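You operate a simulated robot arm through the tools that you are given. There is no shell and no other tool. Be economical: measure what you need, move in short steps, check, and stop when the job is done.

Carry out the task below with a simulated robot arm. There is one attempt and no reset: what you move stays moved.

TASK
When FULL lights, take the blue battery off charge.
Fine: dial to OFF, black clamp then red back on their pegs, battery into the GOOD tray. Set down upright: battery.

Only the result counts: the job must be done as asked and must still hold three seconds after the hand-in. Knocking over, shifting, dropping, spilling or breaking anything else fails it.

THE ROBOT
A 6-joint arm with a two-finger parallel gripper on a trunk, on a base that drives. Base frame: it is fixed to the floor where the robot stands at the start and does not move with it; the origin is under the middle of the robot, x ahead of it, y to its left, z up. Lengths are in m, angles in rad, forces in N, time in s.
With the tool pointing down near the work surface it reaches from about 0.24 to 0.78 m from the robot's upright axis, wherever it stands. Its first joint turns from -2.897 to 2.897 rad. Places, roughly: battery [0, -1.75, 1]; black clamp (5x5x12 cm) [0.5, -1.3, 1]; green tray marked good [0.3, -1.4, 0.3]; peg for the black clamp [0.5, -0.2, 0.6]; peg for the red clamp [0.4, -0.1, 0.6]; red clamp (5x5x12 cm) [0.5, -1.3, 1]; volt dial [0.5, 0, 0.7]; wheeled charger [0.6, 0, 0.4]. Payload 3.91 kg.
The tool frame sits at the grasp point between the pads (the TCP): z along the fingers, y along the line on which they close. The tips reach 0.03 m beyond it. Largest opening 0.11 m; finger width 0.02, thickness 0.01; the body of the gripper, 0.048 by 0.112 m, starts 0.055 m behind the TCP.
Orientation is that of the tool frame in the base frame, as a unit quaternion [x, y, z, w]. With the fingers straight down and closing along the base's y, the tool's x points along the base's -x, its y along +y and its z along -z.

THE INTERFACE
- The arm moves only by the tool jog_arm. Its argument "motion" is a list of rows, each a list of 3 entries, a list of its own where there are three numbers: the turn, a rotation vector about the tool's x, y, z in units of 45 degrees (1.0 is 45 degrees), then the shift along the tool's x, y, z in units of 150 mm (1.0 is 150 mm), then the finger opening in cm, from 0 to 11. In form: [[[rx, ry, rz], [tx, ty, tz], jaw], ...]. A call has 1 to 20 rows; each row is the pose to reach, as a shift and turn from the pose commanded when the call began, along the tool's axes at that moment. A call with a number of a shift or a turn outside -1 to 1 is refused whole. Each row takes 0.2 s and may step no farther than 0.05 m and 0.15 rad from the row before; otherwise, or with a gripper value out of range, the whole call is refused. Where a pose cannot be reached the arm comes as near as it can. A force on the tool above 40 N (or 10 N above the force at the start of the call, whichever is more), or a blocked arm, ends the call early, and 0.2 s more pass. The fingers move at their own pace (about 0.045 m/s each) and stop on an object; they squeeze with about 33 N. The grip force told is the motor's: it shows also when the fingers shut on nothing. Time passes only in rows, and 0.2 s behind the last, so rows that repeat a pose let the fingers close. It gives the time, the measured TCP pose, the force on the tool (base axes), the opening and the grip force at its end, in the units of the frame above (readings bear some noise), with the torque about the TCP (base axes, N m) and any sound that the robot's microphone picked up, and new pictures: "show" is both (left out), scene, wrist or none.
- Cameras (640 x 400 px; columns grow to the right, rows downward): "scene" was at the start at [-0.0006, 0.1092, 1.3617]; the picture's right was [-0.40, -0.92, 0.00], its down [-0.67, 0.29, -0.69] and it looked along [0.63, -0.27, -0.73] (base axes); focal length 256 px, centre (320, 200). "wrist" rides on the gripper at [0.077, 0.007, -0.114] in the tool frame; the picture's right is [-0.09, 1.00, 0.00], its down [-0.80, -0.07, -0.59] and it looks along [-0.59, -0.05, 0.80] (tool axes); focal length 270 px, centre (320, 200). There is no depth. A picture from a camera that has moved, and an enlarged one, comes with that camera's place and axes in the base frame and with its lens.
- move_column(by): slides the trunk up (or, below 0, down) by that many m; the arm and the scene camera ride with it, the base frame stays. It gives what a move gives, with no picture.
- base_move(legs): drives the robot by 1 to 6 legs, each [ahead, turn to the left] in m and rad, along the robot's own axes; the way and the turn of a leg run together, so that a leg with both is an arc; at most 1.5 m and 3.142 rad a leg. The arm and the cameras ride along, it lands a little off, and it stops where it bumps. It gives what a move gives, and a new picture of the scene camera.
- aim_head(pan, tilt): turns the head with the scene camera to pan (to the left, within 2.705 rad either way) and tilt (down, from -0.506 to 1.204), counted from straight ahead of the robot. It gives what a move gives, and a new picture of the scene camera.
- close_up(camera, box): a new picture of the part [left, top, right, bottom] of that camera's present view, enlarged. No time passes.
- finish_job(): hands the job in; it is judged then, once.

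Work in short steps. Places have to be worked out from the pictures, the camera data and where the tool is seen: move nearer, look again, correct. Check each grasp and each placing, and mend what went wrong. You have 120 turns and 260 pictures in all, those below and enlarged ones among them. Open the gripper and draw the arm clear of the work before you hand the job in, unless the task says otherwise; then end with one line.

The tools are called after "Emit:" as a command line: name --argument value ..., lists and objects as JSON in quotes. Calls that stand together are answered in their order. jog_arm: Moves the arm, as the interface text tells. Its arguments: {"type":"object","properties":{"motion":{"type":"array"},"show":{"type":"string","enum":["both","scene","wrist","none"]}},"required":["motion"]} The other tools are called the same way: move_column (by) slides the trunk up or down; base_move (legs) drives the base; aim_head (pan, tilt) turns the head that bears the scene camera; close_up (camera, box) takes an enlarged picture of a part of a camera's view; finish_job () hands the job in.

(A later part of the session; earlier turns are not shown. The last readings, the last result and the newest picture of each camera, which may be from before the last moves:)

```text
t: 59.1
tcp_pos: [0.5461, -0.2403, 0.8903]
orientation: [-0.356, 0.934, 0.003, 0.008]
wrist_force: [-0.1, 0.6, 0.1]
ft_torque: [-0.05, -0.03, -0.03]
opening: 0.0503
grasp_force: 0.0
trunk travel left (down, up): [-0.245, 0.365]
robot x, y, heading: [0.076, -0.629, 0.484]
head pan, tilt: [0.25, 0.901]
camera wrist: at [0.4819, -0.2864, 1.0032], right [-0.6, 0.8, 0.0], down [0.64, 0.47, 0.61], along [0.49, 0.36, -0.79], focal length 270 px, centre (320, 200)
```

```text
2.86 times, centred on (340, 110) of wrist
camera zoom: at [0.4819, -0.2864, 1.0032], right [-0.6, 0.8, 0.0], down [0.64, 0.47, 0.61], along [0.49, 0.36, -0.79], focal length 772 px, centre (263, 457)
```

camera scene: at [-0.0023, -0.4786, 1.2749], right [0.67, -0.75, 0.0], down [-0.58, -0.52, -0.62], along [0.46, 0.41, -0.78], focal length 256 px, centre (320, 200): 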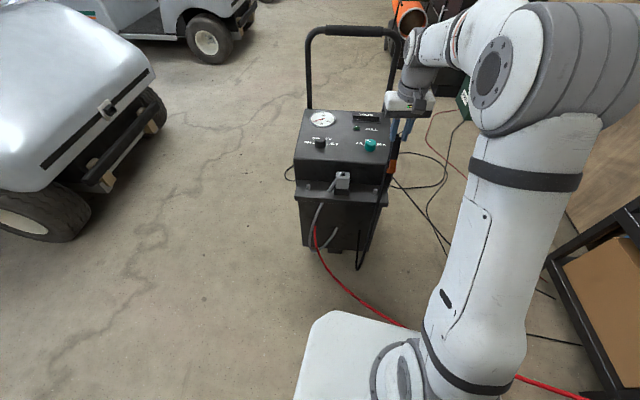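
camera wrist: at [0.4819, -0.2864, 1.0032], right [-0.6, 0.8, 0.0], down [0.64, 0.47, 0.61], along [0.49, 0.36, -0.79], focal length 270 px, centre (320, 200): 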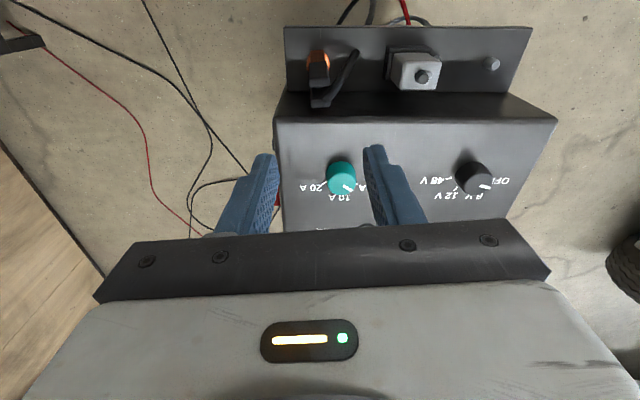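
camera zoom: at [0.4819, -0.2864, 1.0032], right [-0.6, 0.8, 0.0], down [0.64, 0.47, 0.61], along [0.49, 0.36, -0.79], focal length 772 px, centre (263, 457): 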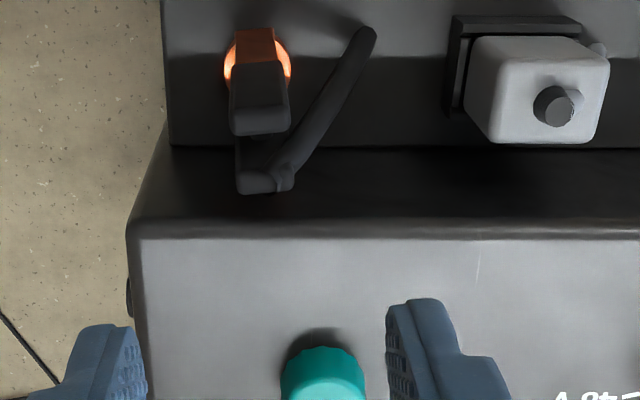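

Black clamp is on its peg. I raise the trunk and drive back to the bench for the red clamp.

Emit:
move_column --by 0.35

Emit:
base_move --legs '[[0, -1.54], [0.12, 0]]'

Emit:
close_up --camera "wrist" --box '[0, 0, 640, 400]'

```text
t: 62.5
tcp_pos: [0.5453, -0.2391, 1.2397]
orientation: [-0.356, 0.935, 0.003, 0.008]
wrist_force: [0.0, -0.3, -0.3]
ft_torque: [0.0, 0.04, 0.01]
opening: 0.0499
grasp_force: 0.1
trunk travel left (down, up): [-0.595, 0.015]
robot x, y, heading: [0.0791, -0.6288, 0.477]
head pan, tilt: [0.25, 0.901]
```

```text
t: 67.5
tcp_pos: [0.5327, -1.1896, 1.2388]
orientation: [0.397, 0.918, -0.004, 0.006]
wrist_force: [-0.3, 0.0, -0.4]
ft_torque: [0.05, 0.0, 0.01]
opening: 0.0502
grasp_force: 0.1
trunk travel left (down, up): [-0.595, 0.015]
robot x, y, heading: [0.1682, -0.7079, -1.076]
head pan, tilt: [0.25, 0.901]
camera scene: at [0.3164, -0.6276, 1.625], right [-0.73, -0.68, 0.0], down [-0.53, 0.58, -0.62], along [0.42, -0.45, -0.79], focal length 256 px, centre (320, 200)
```

scene: 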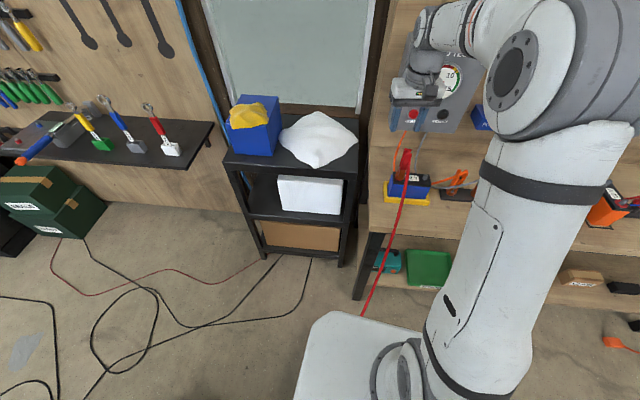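

```text
1.00 times, centred on (320, 200) of wrist (not enlarged: the box is as wide or as high as the picture)
camera zoom: at [0.4835, -1.1256, 1.3514], right [0.79, 0.62, 0.0], down [0.49, -0.63, 0.61], along [0.38, -0.48, -0.79], focal length 270 px, centre (320, 200)
```

zoom: 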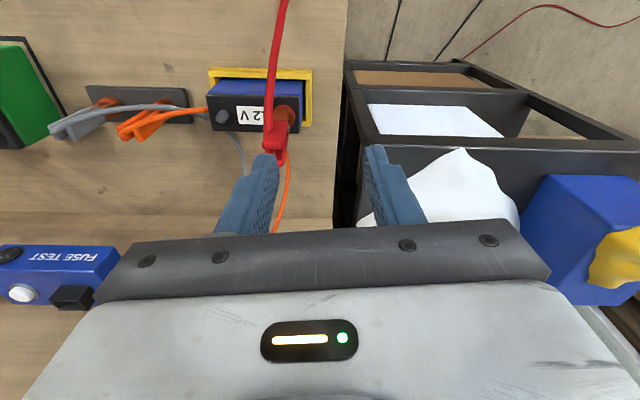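

Emit:
close_up --camera "wrist" --box '[200, 50, 340, 180]'

Emit:
close_up --camera "scene" --box '[370, 130, 460, 220]'

```text
3.08 times, centred on (270, 115) of wrist
camera zoom: at [0.4835, -1.1256, 1.3514], right [0.79, 0.62, 0.0], down [0.49, -0.63, 0.61], along [0.38, -0.48, -0.79], focal length 832 px, centre (474, 462)
```

zoom: 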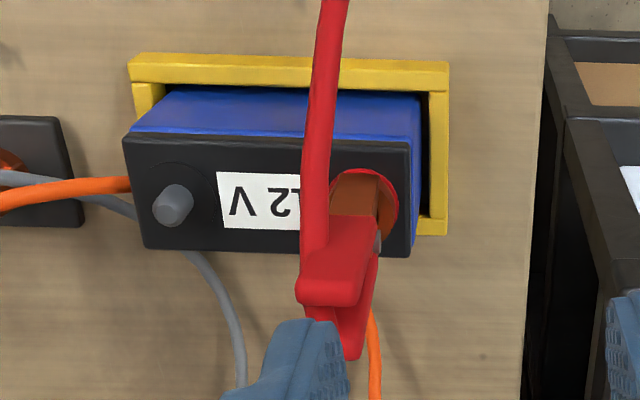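

```text
4.44 times, centred on (415, 175) of scene
camera zoom: at [0.3164, -0.6276, 1.625], right [-0.73, -0.68, 0.0], down [-0.53, 0.58, -0.62], along [0.42, -0.45, -0.79], focal length 1137 px, centre (-102, 311)
```

zoom: 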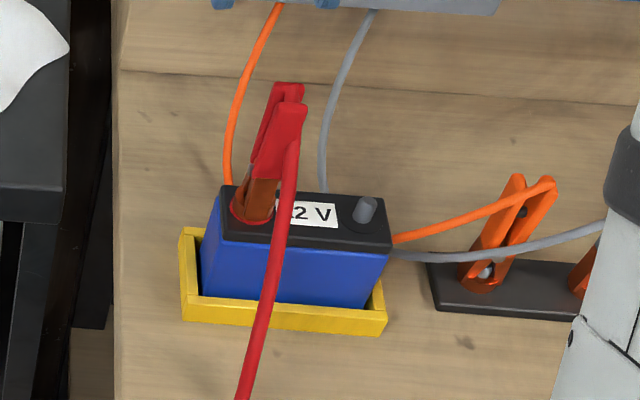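

The red clamp sits at ≈(0.532,-1.266), its handles aligned with the current tool yaw. I move over it, straighten a small tilt, and come down to just above.

Emit:
jog_arm --motion '[[[0, 0.009, 0], [-0.18, -0.17, 0], 7], [[0, 0.018, 0], [-0.36, -0.345, 0], 7], [[0, 0.018, 0], [-0.36, -0.352, 0.25], 7], [[0, 0.018, 0], [-0.36, -0.352, 0.5], 7], [[0, 0.018, 0], [-0.36, -0.352, 0.75], 7], [[0, 0.018, 0], [-0.36, -0.352, 0.9], 7]]' --show "wrist"

Emit:
close_up --camera "wrist" --box '[230, 80, 410, 210]'

Emit:
close_up --camera "scene" --box '[370, 110, 460, 200]'

```text
t: 69.0
tcp_pos: [0.5311, -1.265, 1.1075]
orientation: [0.398, 0.917, 0.0, 0.002]
wrist_force: [0.3, 0.4, 0.0]
ft_torque: [0.01, 0.0, -0.04]
opening: 0.07
grasp_force: 0.1
trunk travel left (down, up): [-0.595, 0.015]
robot x, y, heading: [0.1663, -0.7098, -1.074]
head pan, tilt: [0.25, 0.901]
camera wrist: at [0.4833, -1.2028, 1.2202], right [0.79, 0.62, 0.0], down [0.49, -0.63, 0.6], along [0.37, -0.47, -0.8], focal length 270 px, centre (320, 200)
```

wrist: 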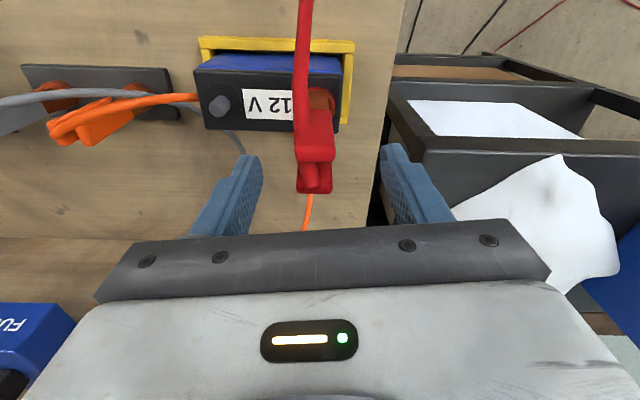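

```text
3.08 times, centred on (320, 145) of wrist
camera zoom: at [0.4833, -1.2028, 1.2202], right [0.79, 0.62, 0.0], down [0.49, -0.63, 0.6], along [0.37, -0.47, -0.8], focal length 832 px, centre (320, 369)
```

zoom: 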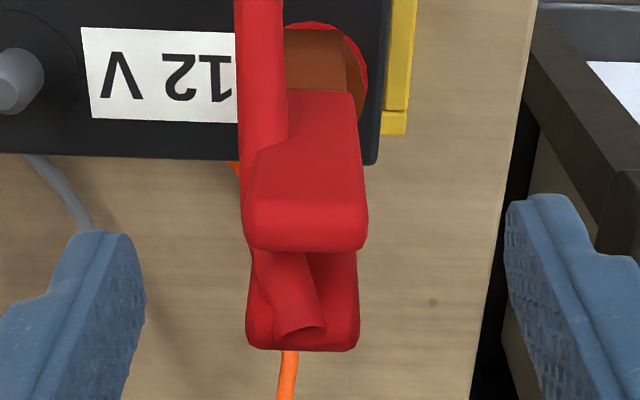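

```text
4.44 times, centred on (415, 155) of scene
camera zoom: at [0.315, -0.6246, 1.625], right [-0.73, -0.68, 0.0], down [-0.53, 0.58, -0.62], along [0.42, -0.46, -0.78], focal length 1137 px, centre (-102, 400)
```

zoom: 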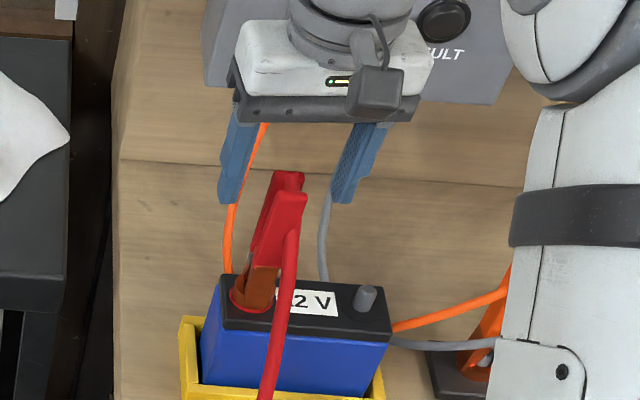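

Centred within 3 mm. I make the small correction, descend, and grip.

Emit:
jog_arm --motion '[[[0, 0, 0], [-0.025, -0.018, 0.1], 7], [[0, 0, 0], [-0.025, -0.018, 0.25], 7], [[0, 0, 0], [-0.025, -0.018, 0.38], 7], [[0, 0, 0], [-0.025, -0.018, 0.46], 7], [[0, 0, 0], [-0.025, -0.018, 0.46], 5], [[0, 0, 0], [-0.025, -0.018, 0.46], 3], [[0, 0, 0], [-0.025, -0.018, 0.46], 1], [[0, 0, 0], [-0.025, -0.018, 0.46], 0], [[0, 0, 0], [-0.025, -0.018, 0.46], 0]]' --show "wrist"

Emit:
close_up --camera "scene" --box '[370, 110, 460, 200]'

```text
t: 71.0
tcp_pos: [0.53, -1.2691, 1.0358]
orientation: [0.398, 0.917, -0.001, 0.002]
wrist_force: [0.1, -2.4, 5.9]
ft_torque: [0.19, -0.12, -0.4]
opening: 0.0239
grasp_force: 32.1
trunk travel left (down, up): [-0.595, 0.015]
robot x, y, heading: [0.1635, -0.7095, -1.077]
head pan, tilt: [0.25, 0.901]
camera wrist: at [0.4828, -1.2069, 1.1501], right [0.79, 0.62, 0.0], down [0.49, -0.63, 0.6], along [0.37, -0.47, -0.8], focal length 270 px, centre (320, 200)
```

wrist: 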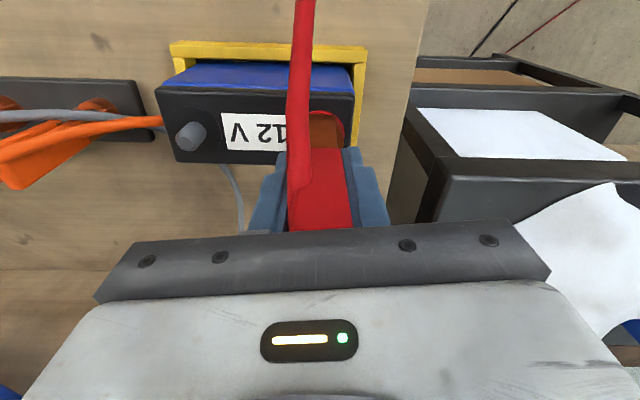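

```text
4.44 times, centred on (415, 155) of scene
camera zoom: at [0.3145, -0.6244, 1.625], right [-0.73, -0.68, 0.0], down [-0.53, 0.58, -0.62], along [0.42, -0.46, -0.78], focal length 1137 px, centre (-102, 400)
```

zoom: 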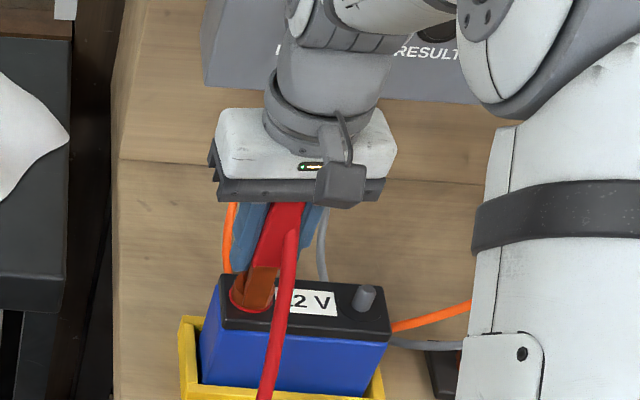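

Gripped at 2.4 cm. I lift gently.

Emit:
jog_arm --motion '[[[0, 0, 0], [0, 0, -0.02], 0], [[0, 0, 0], [0, 0, -0.05], 0], [[0, 0, 0], [0, 0, -0.1], 0], [[0, 0, 0], [0, 0, -0.15], 0], [[0, 0, 0], [0, 0, -0.2], 0], [[0, 0, 0], [0, 0, -0.27], 0]]' --show "wrist"

Emit:
close_up --camera "scene" --box '[370, 110, 460, 200]'

```text
t: 72.3
tcp_pos: [0.5329, -1.2679, 1.0784]
orientation: [0.398, 0.918, -0.001, 0.002]
wrist_force: [0.7, -0.3, -0.9]
ft_torque: [0.0, 0.03, 0.0]
opening: 0.0215
grasp_force: 33.3
trunk travel left (down, up): [-0.595, 0.015]
robot x, y, heading: [0.1646, -0.7082, -1.07]
head pan, tilt: [0.25, 0.901]
camera wrist: at [0.4844, -1.2064, 1.1919], right [0.79, 0.62, 0.0], down [0.49, -0.63, 0.6], along [0.37, -0.47, -0.8], focal length 270 px, centre (320, 200)
```

wrist: 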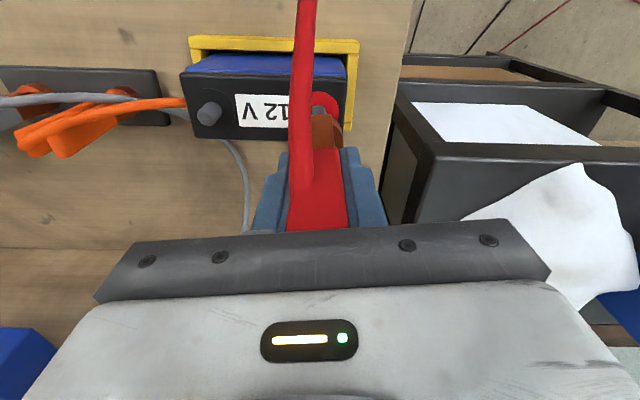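

```text
4.44 times, centred on (415, 155) of scene
camera zoom: at [0.3147, -0.6244, 1.6249], right [-0.73, -0.68, 0.0], down [-0.53, 0.58, -0.62], along [0.42, -0.46, -0.78], focal length 1137 px, centre (-102, 400)
```

zoom: 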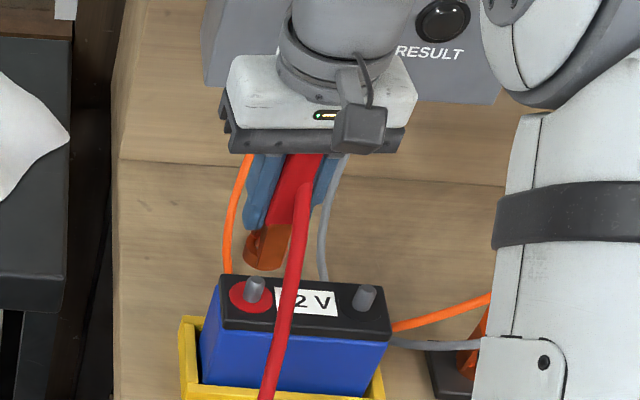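

Red clamp is off; battery stayed. I lift 13 cm more and check for slip.

Emit:
jog_arm --motion '[[[0, 0, 0], [0, 0, -0.1], 0], [[0, 0, 0], [0, 0, -0.2], 0], [[0, 0, 0], [0, 0, -0.3], 0], [[0, 0, 0], [0, 0, -0.4], 0], [[0, 0, 0], [0, 0, -0.5], 0], [[0, 0, 0], [0, 0, -0.6], 0], [[0, 0, 0], [0, 0, -0.7], 0], [[0, 0, 0], [0, 0, -0.8], 0], [[0, 0, 0], [0, 0, -0.85], 0]]' --show "wrist"

Emit:
base_move --legs '[[-0.12, 0], [0, 0.77]]'

Emit:
close_up --camera "wrist" --box '[0, 0, 640, 400]'

```text
t: 74.3
tcp_pos: [0.5321, -1.2685, 1.2052]
orientation: [0.397, 0.918, -0.001, 0.002]
wrist_force: [-0.1, -0.2, -1.1]
ft_torque: [-0.02, -0.02, -0.01]
opening: 0.0216
grasp_force: 32.9
trunk travel left (down, up): [-0.595, 0.015]
robot x, y, heading: [0.1684, -0.7065, -1.072]
head pan, tilt: [0.25, 0.901]
camera wrist: at [0.4844, -1.2055, 1.3197], right [0.79, 0.62, 0.0], down [0.49, -0.63, 0.6], along [0.37, -0.47, -0.8], focal length 270 px, centre (320, 200)
```

wrist: 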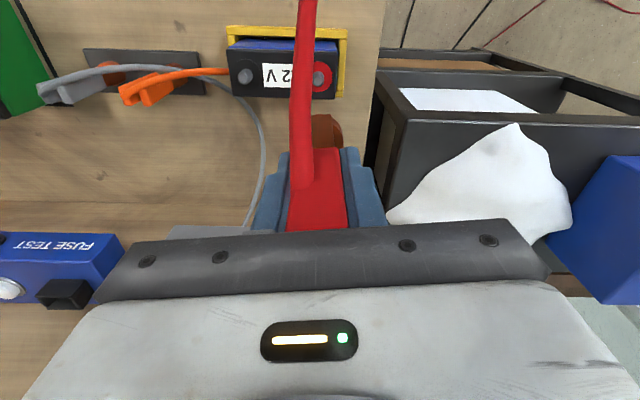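

```text
t: 77.6
tcp_pos: [0.7585, -0.7638, 1.2052]
orientation: [0.035, 0.999, 0.0, 0.001]
wrist_force: [0.2, -0.4, -0.6]
ft_torque: [-0.02, -0.02, 0.01]
opening: 0.0216
grasp_force: 33.4
trunk travel left (down, up): [-0.595, 0.015]
robot x, y, heading: [0.0973, -0.6319, -0.317]
head pan, tilt: [0.25, 0.901]
camera scene: at [0.1509, -0.4698, 1.625], right [-0.07, -1.0, 0.0], down [-0.78, 0.05, -0.62], along [0.62, -0.04, -0.78], focal length 256 px, centre (320, 200)
```

scene: 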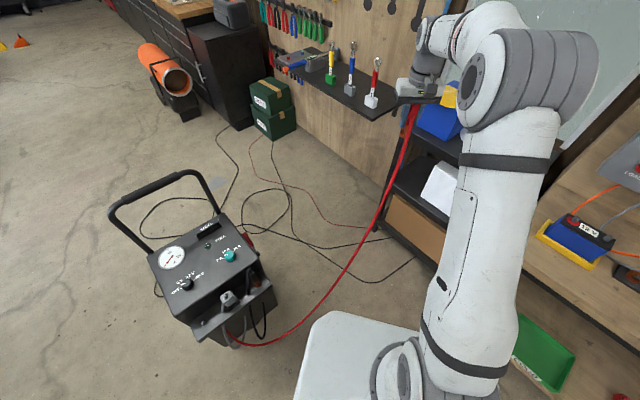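

```text
1.00 times, centred on (320, 200) of wrist (not enlarged: the box is as wide or as high as the picture)
camera zoom: at [0.6812, -0.7517, 1.3192], right [0.16, 0.99, 0.0], down [0.79, -0.13, 0.6], along [0.59, -0.09, -0.8], focal length 270 px, centre (320, 200)
```

zoom: 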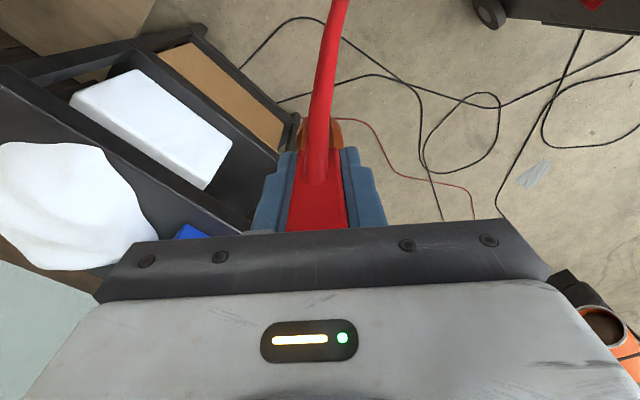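

No slip this time. I turn on to face the red peg.

Emit:
base_move --legs '[[0, 1.27]]'

Emit:
aim_head --pan -0.05 --tilt 0.9

```text
t: 81.1
tcp_pos: [0.4288, -0.0489, 1.2042]
orientation: [-0.558, 0.83, 0.001, 0.002]
wrist_force: [-0.4, 0.0, -1.2]
ft_torque: [0.03, 0.02, 0.01]
opening: 0.0216
grasp_force: 32.7
trunk travel left (down, up): [-0.595, 0.015]
robot x, y, heading: [0.1414, -0.6641, 0.958]
head pan, tilt: [0.25, 0.901]
camera scene: at [0.0032, -0.5684, 1.625], right [0.93, -0.36, 0.0], down [-0.28, -0.73, -0.62], along [0.22, 0.58, -0.78], focal length 256 px, centre (320, 200)
```

scene: 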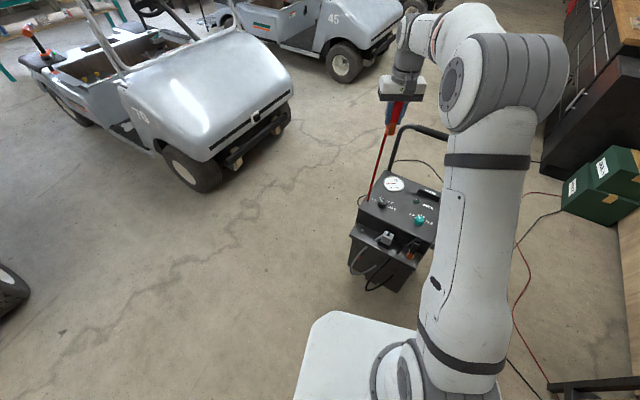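

```text
t: 81.9
tcp_pos: [0.4291, -0.0502, 1.2063]
orientation: [-0.557, 0.831, 0.0, 0.001]
wrist_force: [-0.3, 0.2, -1.1]
ft_torque: [0.0, -0.01, -0.01]
opening: 0.0217
grasp_force: 33.3
trunk travel left (down, up): [-0.595, 0.015]
robot x, y, heading: [0.1406, -0.6672, 0.955]
head pan, tilt: [-0.051, 0.901]
camera scene: at [0.023, -0.5808, 1.625], right [0.79, -0.62, 0.0], down [-0.49, -0.62, -0.62], along [0.38, 0.49, -0.78], focal length 256 px, centre (320, 200)
```

scene: 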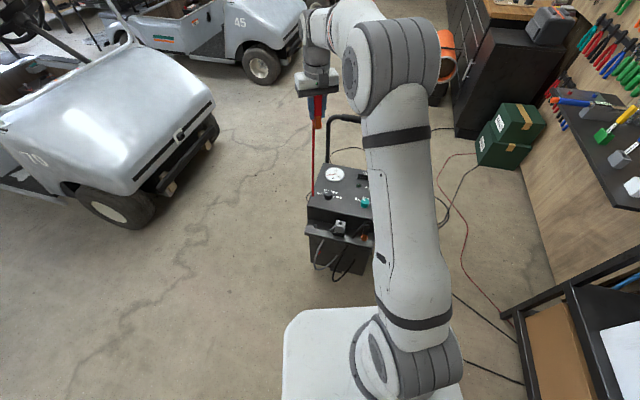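

The red clamp is near its peg. I lower the trunk 0.35 m, then turn the tool 30° to square with the charger and look.

Emit:
move_column --by -0.35

Emit:
jog_arm --motion '[[[0, 0, 0.15], [0.03, 0.02, 0], 0], [[0, 0, 0.3], [0.06, 0.05, 0], 0], [[0, 0, 0.45], [0.08, 0.08, 0], 0], [[0, 0, 0.6], [0.1, 0.1, 0], 0], [[0, 0, 0.667], [0.1, 0.12, 0], 0]]' --show "wrist"

Emit:
close_up --camera "scene" --box '[280, 120, 400, 240]'

Emit:
close_up --camera "wrist" --box '[230, 30, 410, 200]'

```text
t: 85.3
tcp_pos: [0.428, -0.048, 0.8555]
orientation: [-0.559, 0.829, 0.001, 0.001]
wrist_force: [0.4, 0.3, -0.8]
ft_torque: [0.0, -0.01, 0.02]
opening: 0.0217
grasp_force: 33.0
trunk travel left (down, up): [-0.245, 0.365]
robot x, y, heading: [0.1415, -0.6626, 0.952]
head pan, tilt: [-0.051, 0.901]
```

```text
t: 86.5
tcp_pos: [0.4063, -0.0551, 0.8556]
orientation: [-0.325, 0.946, 0.001, 0.002]
wrist_force: [0.4, -0.5, -1.1]
ft_torque: [-0.05, 0.0, 0.03]
opening: 0.0214
grasp_force: 32.6
trunk travel left (down, up): [-0.245, 0.365]
robot x, y, heading: [0.1411, -0.6676, 0.956]
head pan, tilt: [-0.051, 0.901]
camera wrist: at [0.3411, -0.0972, 0.9691], right [-0.54, 0.84, 0.0], down [0.68, 0.43, 0.6], along [0.5, 0.32, -0.8], focal length 270 px, centre (320, 200)
```

wrist: 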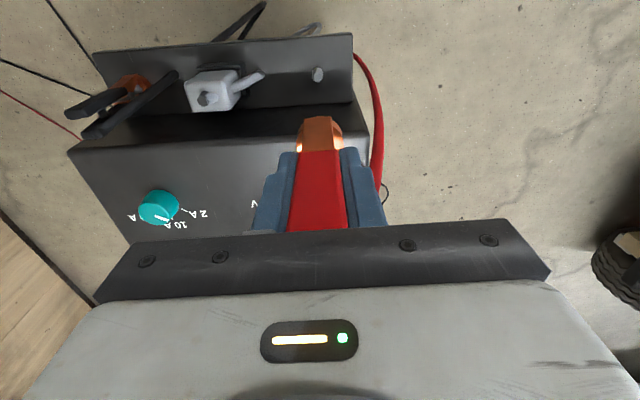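

```text
3.33 times, centred on (340, 180) of scene
camera zoom: at [0.0224, -0.5803, 1.2749], right [0.79, -0.62, 0.0], down [-0.49, -0.62, -0.62], along [0.38, 0.49, -0.78], focal length 853 px, centre (253, 267)
```

zoom: 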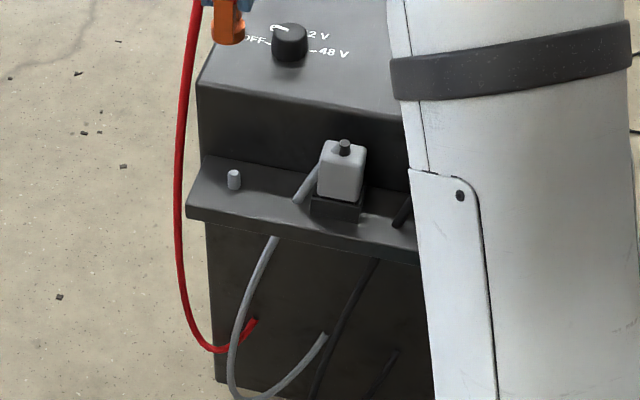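

```text
2.35 times, centred on (320, 115) of wrist
camera zoom: at [0.3411, -0.0972, 0.9691], right [-0.54, 0.84, 0.0], down [0.68, 0.43, 0.6], along [0.5, 0.32, -0.8], focal length 636 px, centre (320, 400)
```

zoom: 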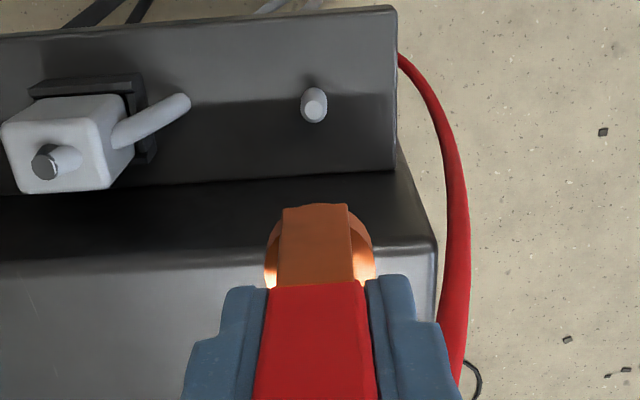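

Peg A ≈(0.404,-0.057,0.619); socket is ≈4 mm camera-side of the TCP. I'm nearly over it; I descend to just above the tip.

Emit:
jog_arm --motion '[[[0, 0, 0], [-0.003, -0.009, 0.2], 0], [[0, 0, 0], [-0.003, -0.009, 0.45], 0], [[0, 0, 0], [-0.003, -0.009, 0.7], 0], [[0, 0, 0], [-0.003, -0.009, 0.85], 0], [[0, 0, 0], [-0.003, -0.009, 0.92], 0], [[0, 0, 0], [-0.003, -0.009, 0.92], 0]]' --show "wrist"

Emit:
close_up --camera "scene" --box '[290, 130, 380, 220]'

Emit:
close_up --camera "wrist" --box '[250, 50, 390, 180]'

```text
t: 87.9
tcp_pos: [0.4065, -0.0561, 0.7166]
orientation: [-0.324, 0.946, 0.001, 0.001]
wrist_force: [-0.3, -0.8, -1.4]
ft_torque: [0.02, 0.0, 0.0]
opening: 0.0218
grasp_force: 32.8
trunk travel left (down, up): [-0.245, 0.365]
robot x, y, heading: [0.141, -0.6626, 0.954]
head pan, tilt: [-0.051, 0.901]
camera wrist: at [0.3428, -0.0974, 0.8296], right [-0.54, 0.84, 0.0], down [0.68, 0.43, 0.6], along [0.5, 0.32, -0.8], focal length 270 px, centre (320, 200)
```

wrist: 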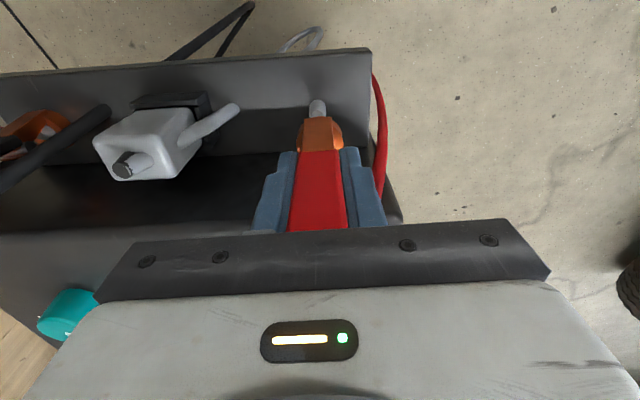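

```text
4.44 times, centred on (335, 175) of scene
camera zoom: at [0.0224, -0.5802, 1.2749], right [0.79, -0.62, 0.0], down [-0.49, -0.62, -0.62], along [0.38, 0.49, -0.78], focal length 1137 px, centre (253, 311)
```

zoom: 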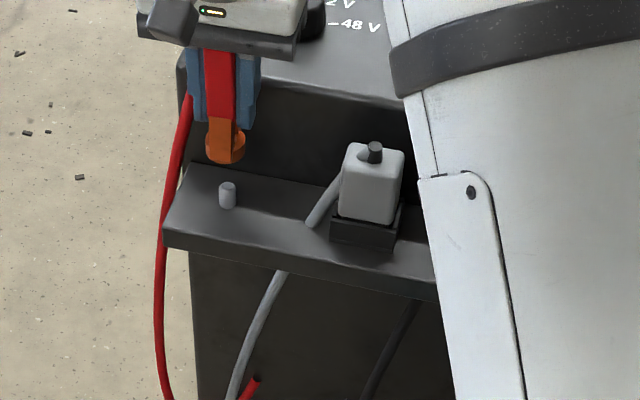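

```text
3.08 times, centred on (320, 115) of wrist
camera zoom: at [0.3428, -0.0974, 0.8296], right [-0.54, 0.84, 0.0], down [0.68, 0.43, 0.6], along [0.5, 0.32, -0.8], focal length 832 px, centre (320, 462)
```

zoom: 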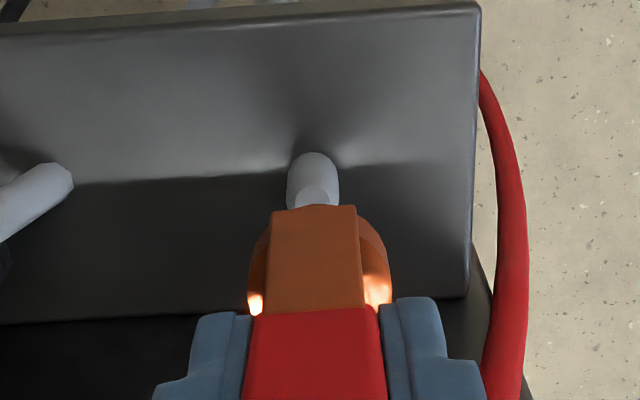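

The collar bottom appears ~5.4 cm below the TCP and ~3 mm too far inward. I shift outward 3 mm and lower slowly.

Emit:
jog_arm --motion '[[[0, 0, 0], [0.02, 0, 0.05], 0], [[0, 0, 0], [0.02, 0, 0.13], 0], [[0, 0, 0], [0.02, 0, 0.2], 0], [[0, 0, 0], [0.02, 0, 0.24], 0], [[0, 0, 0], [0.02, 0, 0.27], 0], [[0, 0, 0], [0.02, 0, 0.3], 0], [[0, 0, 0], [0.02, 0, 0.33], 0], [[0, 0, 0], [0.02, 0, 0.36], 0]]' --show "wrist"

Emit:
close_up --camera "scene" --box '[290, 130, 380, 220]'

Emit:
close_up --camera "wrist" --box '[250, 50, 390, 180]'

```text
t: 89.7
tcp_pos: [0.4045, -0.0583, 0.6632]
orientation: [-0.324, 0.946, 0.001, 0.001]
wrist_force: [0.2, 0.3, -1.8]
ft_torque: [-0.05, 0.0, 0.03]
opening: 0.0217
grasp_force: 32.6
trunk travel left (down, up): [-0.245, 0.365]
robot x, y, heading: [0.1408, -0.6624, 0.955]
head pan, tilt: [-0.051, 0.901]
camera wrist: at [0.3392, -0.0996, 0.7767], right [-0.54, 0.84, 0.0], down [0.68, 0.43, 0.6], along [0.5, 0.32, -0.8], focal length 270 px, centre (320, 200)
```

wrist: 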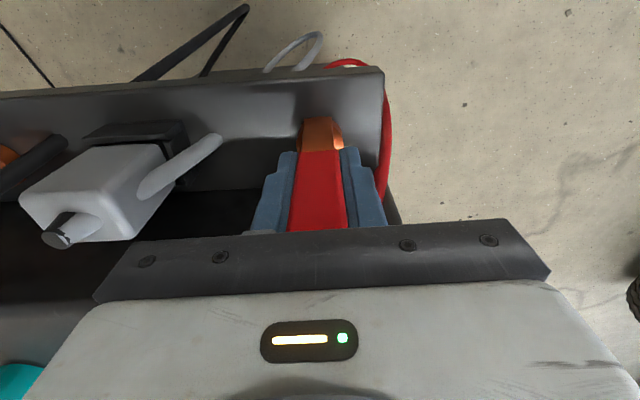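

```text
4.44 times, centred on (335, 175) of scene
camera zoom: at [0.0224, -0.5802, 1.2749], right [0.79, -0.62, 0.0], down [-0.49, -0.62, -0.62], along [0.38, 0.49, -0.78], focal length 1137 px, centre (253, 311)
```

zoom: 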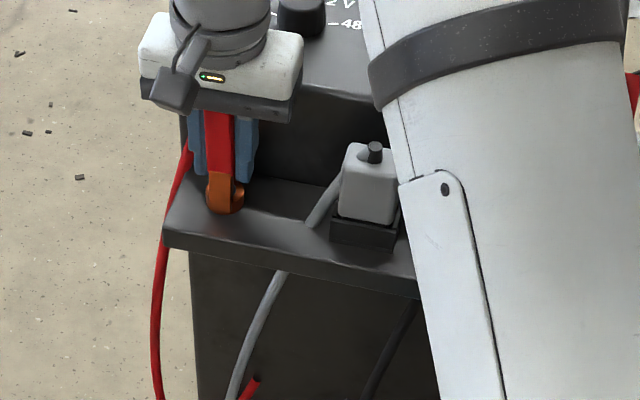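

```text
3.08 times, centred on (320, 115) of wrist
camera zoom: at [0.3392, -0.0996, 0.7767], right [-0.54, 0.84, 0.0], down [0.68, 0.43, 0.6], along [0.5, 0.32, -0.8], focal length 832 px, centre (320, 462)
```

zoom: 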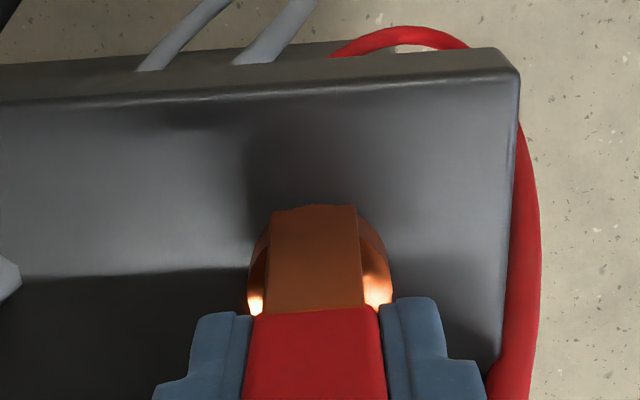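

No contact force and the peg is inside the collar. I continue down gently until it touches the shelf.

Emit:
jog_arm --motion '[[[0, 0, 0], [0, 0, 0.015], 0], [[0, 0, 0], [0, 0, 0.03], 0], [[0, 0, 0], [0, 0, 0.045], 0], [[0, 0, 0], [0, 0, 0.06], 0]]' --show "none"

Emit:
close_up --camera "scene" --box '[300, 140, 360, 200]'

```text
t: 90.7
tcp_pos: [0.4048, -0.0583, 0.6605]
orientation: [-0.325, 0.946, 0.003, 0.003]
wrist_force: [-6.1, -12.7, 21.9]
ft_torque: [-0.81, 0.07, -0.09]
opening: 0.0217
grasp_force: 32.7
trunk travel left (down, up): [-0.245, 0.365]
robot x, y, heading: [0.1385, -0.6632, 0.955]
head pan, tilt: [-0.051, 0.901]
stopped in row 4: the force on the tool passed its limit at 43 N (the readings are from after the stop); the commanded pose is now the measured one
```

```text
6.67 times, centred on (330, 170) of scene
camera zoom: at [0.021, -0.5832, 1.275], right [0.79, -0.62, 0.0], down [-0.48, -0.61, -0.62], along [0.39, 0.49, -0.78], focal length 1706 px, centre (253, 400)
```

zoom: 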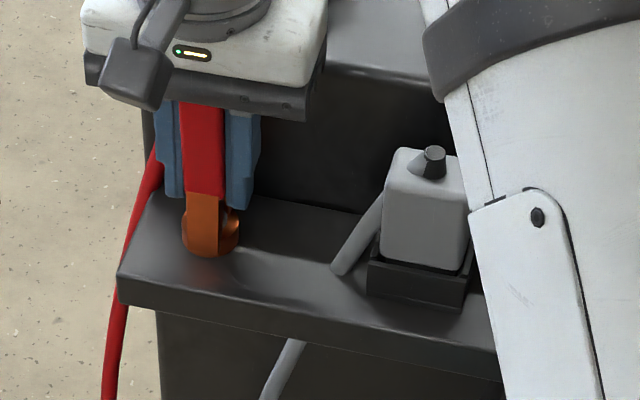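

It bottoms out on the shelf. I relieve the load and open.

Emit:
jog_arm --motion '[[[0, 0, 0], [0, 0, -0.015], 0], [[0, 0, 0], [0, 0, -0.015], 2.6], [[0, 0, 0], [0, 0, -0.015], 3.5], [[0, 0, 0], [0, 0, -0.015], 5], [[0, 0, 0], [0, 0, -0.015], 6]]' --show "wrist"

Emit:
close_up --camera "scene" --box '[290, 130, 380, 220]'

```text
t: 91.9
tcp_pos: [0.4056, -0.0567, 0.6609]
orientation: [-0.324, 0.946, 0.004, 0.003]
wrist_force: [-1.6, -1.6, 7.1]
ft_torque: [-0.01, -0.02, 0.0]
opening: 0.06
grasp_force: 0.2
trunk travel left (down, up): [-0.245, 0.365]
robot x, y, heading: [0.1415, -0.6666, 0.952]
head pan, tilt: [-0.051, 0.901]
camera wrist: at [0.3402, -0.0986, 0.7746], right [-0.54, 0.84, 0.01], down [0.67, 0.43, 0.6], along [0.5, 0.33, -0.8], focal length 270 px, centre (320, 200)
```

wrist: 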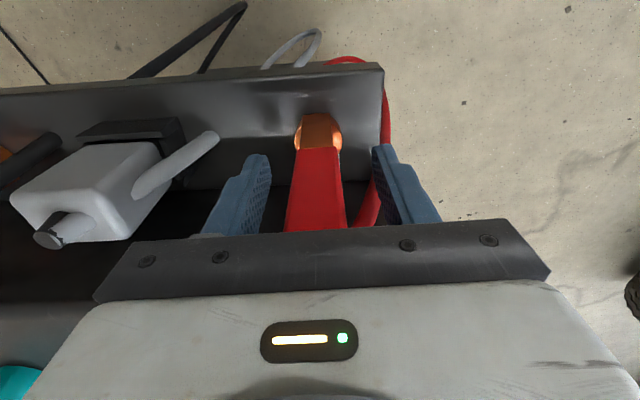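

```text
4.44 times, centred on (335, 175) of scene
camera zoom: at [0.0219, -0.581, 1.2749], right [0.79, -0.62, 0.0], down [-0.48, -0.62, -0.62], along [0.38, 0.49, -0.78], focal length 1137 px, centre (253, 311)
```

zoom: 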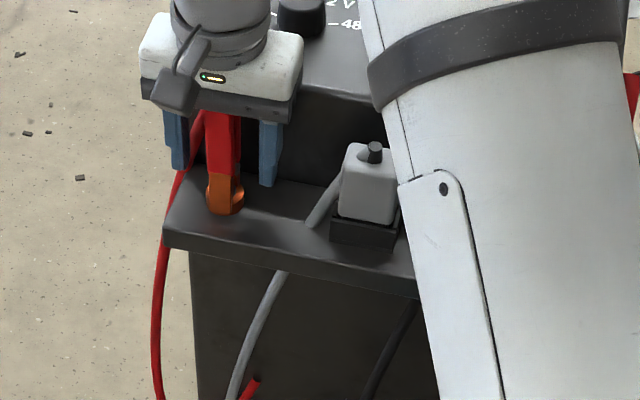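

Released; the clamp stands. I withdraw upward and inspect both pegs.

Emit:
jog_arm --motion '[[[0, 0, 0], [0, 0, -0.1], 6.5], [[0, 0, 0], [0, 0, -0.3], 6.5], [[0, 0, 0], [0, 0, -0.6], 6.5], [[0, 0, 0], [0, 0, -0.9], 6.5], [[0, 0, 0], [0, 0, -1], 6.5]]' --show "wrist"

Emit:
aim_head --pan -0.3 --tilt 0.9

Emit:
close_up --camera "wrist" --box '[60, 0, 400, 200]'

```text
t: 93.1
tcp_pos: [0.404, -0.058, 0.8112]
orientation: [-0.324, 0.946, 0.003, 0.003]
wrist_force: [0.1, -0.2, -0.2]
ft_torque: [0.01, -0.03, 0.0]
opening: 0.0648
grasp_force: 0.1
trunk travel left (down, up): [-0.245, 0.365]
robot x, y, heading: [0.1398, -0.6634, 0.956]
head pan, tilt: [-0.051, 0.901]
camera wrist: at [0.3373, -0.0994, 0.9243], right [-0.54, 0.84, 0.0], down [0.67, 0.43, 0.6], along [0.5, 0.33, -0.8], focal length 270 px, centre (320, 200)
```

wrist: 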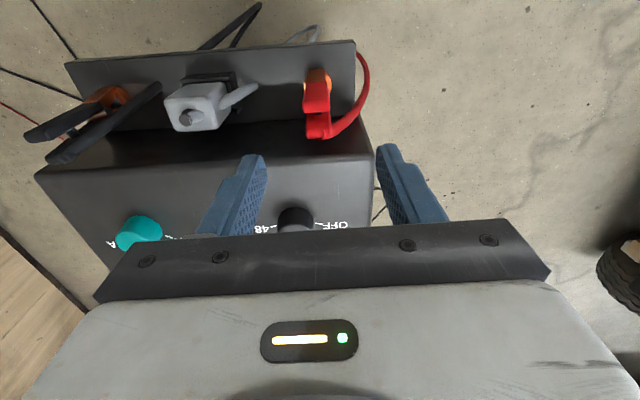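

```text
t: 93.9
tcp_pos: [0.4022, -0.0574, 0.8101]
orientation: [-0.324, 0.946, 0.003, 0.003]
wrist_force: [-0.2, 0.0, 0.1]
ft_torque: [0.0, -0.02, 0.02]
opening: 0.0648
grasp_force: 0.0
trunk travel left (down, up): [-0.245, 0.365]
robot x, y, heading: [0.1423, -0.665, 0.953]
head pan, tilt: [-0.3, 0.901]
camera scene: at [0.0355, -0.5937, 1.2749], right [0.61, -0.79, 0.0], down [-0.62, -0.48, -0.62], along [0.49, 0.38, -0.78], focal length 256 px, centre (320, 200)
```

scene: 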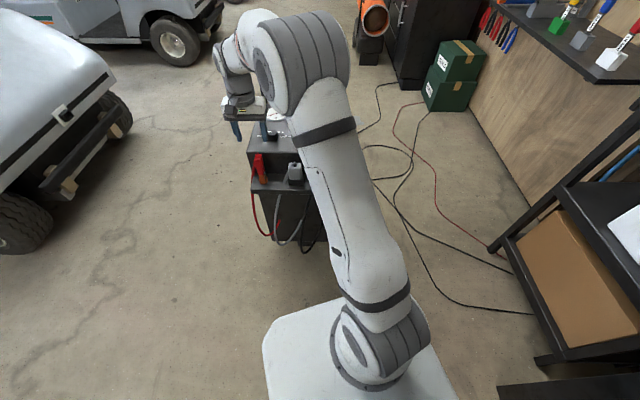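

```text
1.88 times, centred on (230, 100) of wrist
camera zoom: at [0.3374, -0.0993, 0.9238], right [-0.54, 0.84, 0.0], down [0.67, 0.43, 0.6], along [0.5, 0.33, -0.8], focal length 509 px, centre (489, 388)
```

zoom: 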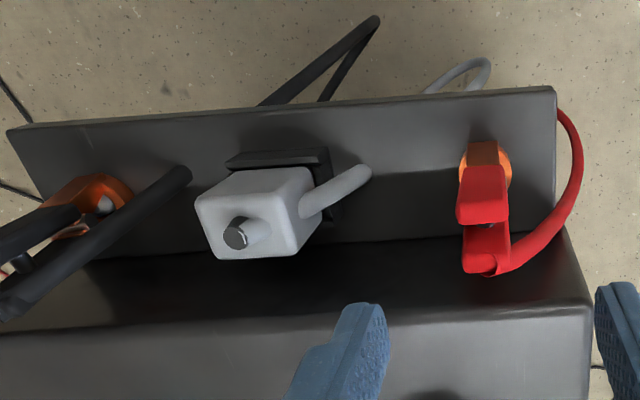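

Both clamps are on their pegs. Next the battery: I raise the trunk and turn back to the bench.

Emit:
move_column --by 0.35

Emit:
base_move --legs '[[0, -2.2]]'

Emit:
jog_arm --motion '[[[0, 0, 0.16], [0, 0, 0], 9], [[0, 0, 0.32], [0, 0, 0], 9], [[0, 0, 0.48], [0, 0, 0], 9], [[0, 0, 0.64], [0, 0, 0], 9], [[0, 0, 0.8], [0, 0, 0], 9], [[0, 0, 0.96], [0, 0, 0], 9]]' --show "wrist"

```text
t: 97.3
tcp_pos: [0.4033, -0.0567, 1.1586]
orientation: [-0.323, 0.946, 0.003, 0.003]
wrist_force: [-0.5, 0.0, -0.6]
ft_torque: [-0.02, 0.02, -0.04]
opening: 0.0651
grasp_force: 0.0
trunk travel left (down, up): [-0.595, 0.015]
robot x, y, heading: [0.142, -0.6655, 0.953]
head pan, tilt: [-0.3, 0.901]
```

```text
t: 102.1
tcp_pos: [0.5926, -1.1546, 1.1597]
orientation: [0.615, 0.788, 0.001, 0.005]
wrist_force: [-0.3, -0.5, 0.2]
ft_torque: [-0.01, 0.0, -0.04]
opening: 0.0649
grasp_force: 0.1
trunk travel left (down, up): [-0.595, 0.015]
robot x, y, heading: [0.2101, -0.6237, -1.04]
head pan, tilt: [-0.3, 0.901]
stopped in leg 1: the robot was blocked; the commanded pose is now the measured one
camera scene: at [0.3193, -0.5566, 1.6252], right [-0.97, -0.23, 0.0], down [-0.18, 0.76, -0.62], along [0.14, -0.6, -0.78], focal length 256 px, centre (320, 200)
```

scene: 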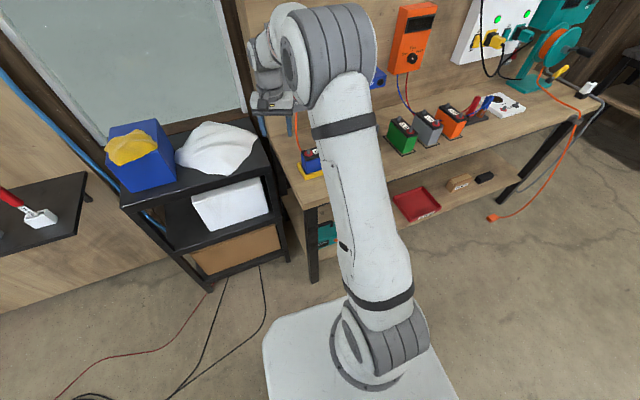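

```text
t: 103.5
tcp_pos: [0.5945, -1.1529, 1.1608]
orientation: [0.863, 0.505, 0.002, 0.004]
wrist_force: [-0.4, 0.0, 0.1]
ft_torque: [0.0, 0.01, 0.0]
opening: 0.0897
grasp_force: 0.0
trunk travel left (down, up): [-0.595, 0.015]
robot x, y, heading: [0.2138, -0.6246, -1.04]
head pan, tilt: [-0.3, 0.901]
camera wrist: at [0.6376, -1.0879, 1.2745], right [0.83, -0.56, 0.01], down [-0.46, -0.66, 0.6], along [-0.33, -0.5, -0.8], focal length 270 px, centre (320, 200)
```

wrist: 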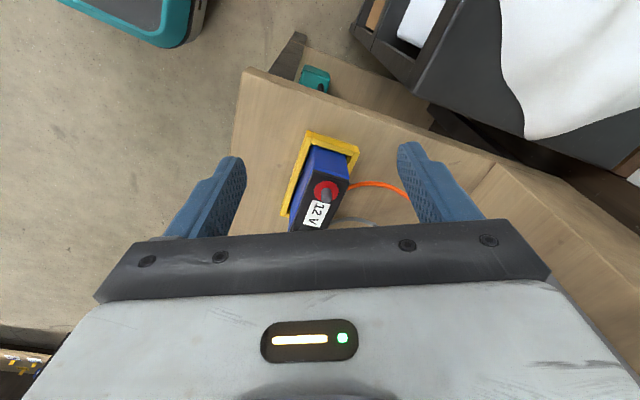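

The turn was blocked short of its goal. I check around: first the charger, then the rack side.

Emit:
aim_head --pan 1.7 --tilt 0.8

Emit:
aim_head --pan 0.4 --tilt 0.9

```text
t: 105.4
tcp_pos: [0.5944, -1.1533, 1.1609]
orientation: [0.862, 0.507, 0.002, 0.004]
wrist_force: [-0.2, 0.6, -0.7]
ft_torque: [0.0, 0.02, 0.03]
opening: 0.0898
grasp_force: 0.0
trunk travel left (down, up): [-0.595, 0.015]
robot x, y, heading: [0.2112, -0.6243, -1.044]
head pan, tilt: [1.7, 0.799]
camera scene: at [0.3681, -0.4325, 1.6329], right [0.61, -0.79, 0.0], down [-0.57, -0.44, -0.7], along [0.55, 0.43, -0.72], focal length 256 px, centre (320, 200)
```

scene: 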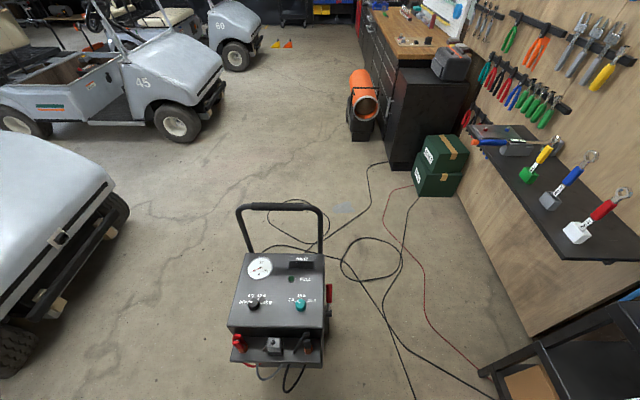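

```text
t: 106.9
tcp_pos: [0.5955, -1.1526, 1.1603]
orientation: [0.862, 0.506, 0.002, 0.004]
wrist_force: [0.6, 0.6, 0.5]
ft_torque: [-0.02, -0.03, -0.04]
opening: 0.09
grasp_force: 0.2
trunk travel left (down, up): [-0.595, 0.015]
robot x, y, heading: [0.2122, -0.625, -1.041]
head pan, tilt: [0.4, 0.901]
camera scene: at [0.3648, -0.527, 1.6249], right [-0.6, -0.8, 0.0], down [-0.63, 0.47, -0.62], along [0.5, -0.37, -0.78], focal length 256 px, centre (320, 200)
```

scene: 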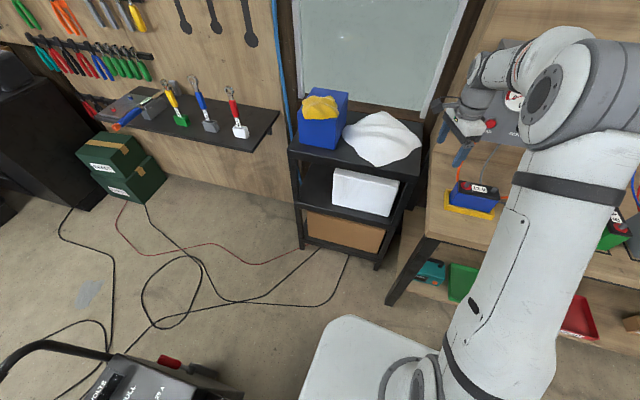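

Emit:
aim_head --pan 2.4 --tilt 1.1

Emit:
close_up --camera "scene" --box '[300, 0, 640, 250]'

```text
t: 108.8
tcp_pos: [0.5951, -1.1546, 1.1603]
orientation: [0.863, 0.506, 0.001, 0.005]
wrist_force: [0.3, 0.2, -0.3]
ft_torque: [0.05, -0.03, 0.01]
opening: 0.0899
grasp_force: 0.0
trunk travel left (down, up): [-0.595, 0.015]
robot x, y, heading: [0.212, -0.6219, -1.045]
head pan, tilt: [2.4, 1.1]
camera scene: at [0.3176, -0.4201, 1.6111], right [0.98, -0.21, 0.0], down [-0.19, -0.87, -0.45], along [0.1, 0.44, -0.89], focal length 256 px, centre (320, 200)
```

scene: 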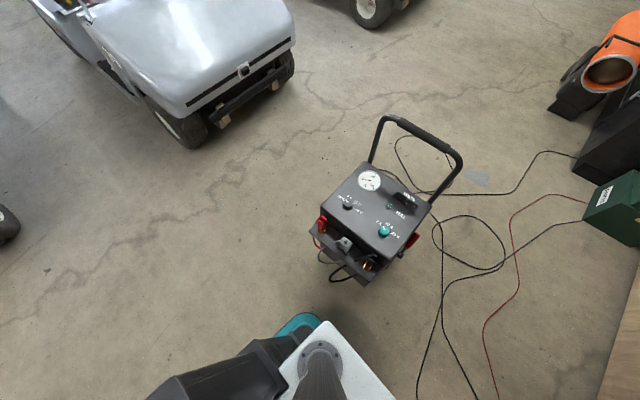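

```text
1.60 times, centred on (470, 125) of scene
camera zoom: at [0.3176, -0.4201, 1.6111], right [0.98, -0.21, 0.0], down [-0.19, -0.87, -0.45], along [0.1, 0.44, -0.89], focal length 409 px, centre (80, 320)
```

zoom: 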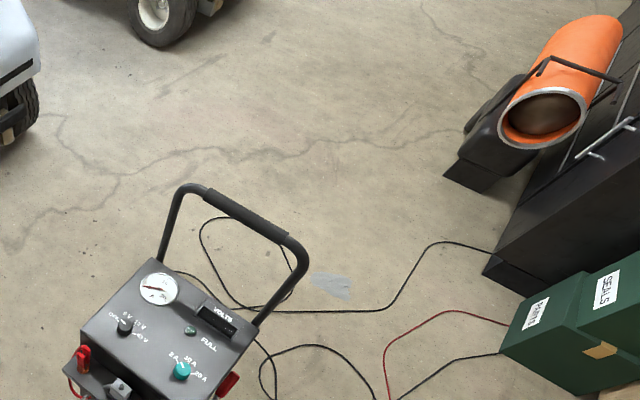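

Emit:
close_up --camera "scene" --box '[260, 180, 440, 340]'

```text
2.50 times, centred on (350, 260) of scene
camera zoom: at [0.3176, -0.4201, 1.6111], right [0.98, -0.21, 0.0], down [-0.19, -0.87, -0.45], along [0.1, 0.44, -0.89], focal length 640 px, centre (245, 50)
```

zoom: 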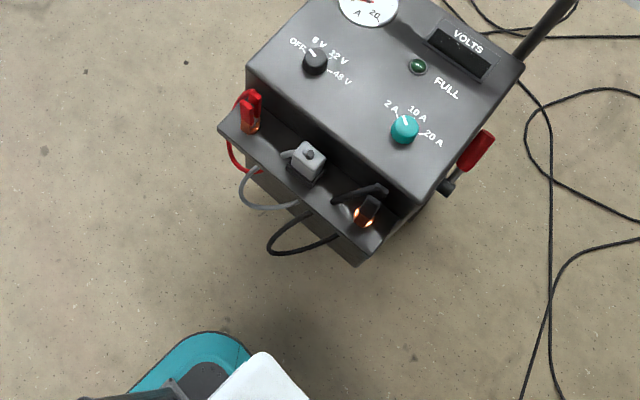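

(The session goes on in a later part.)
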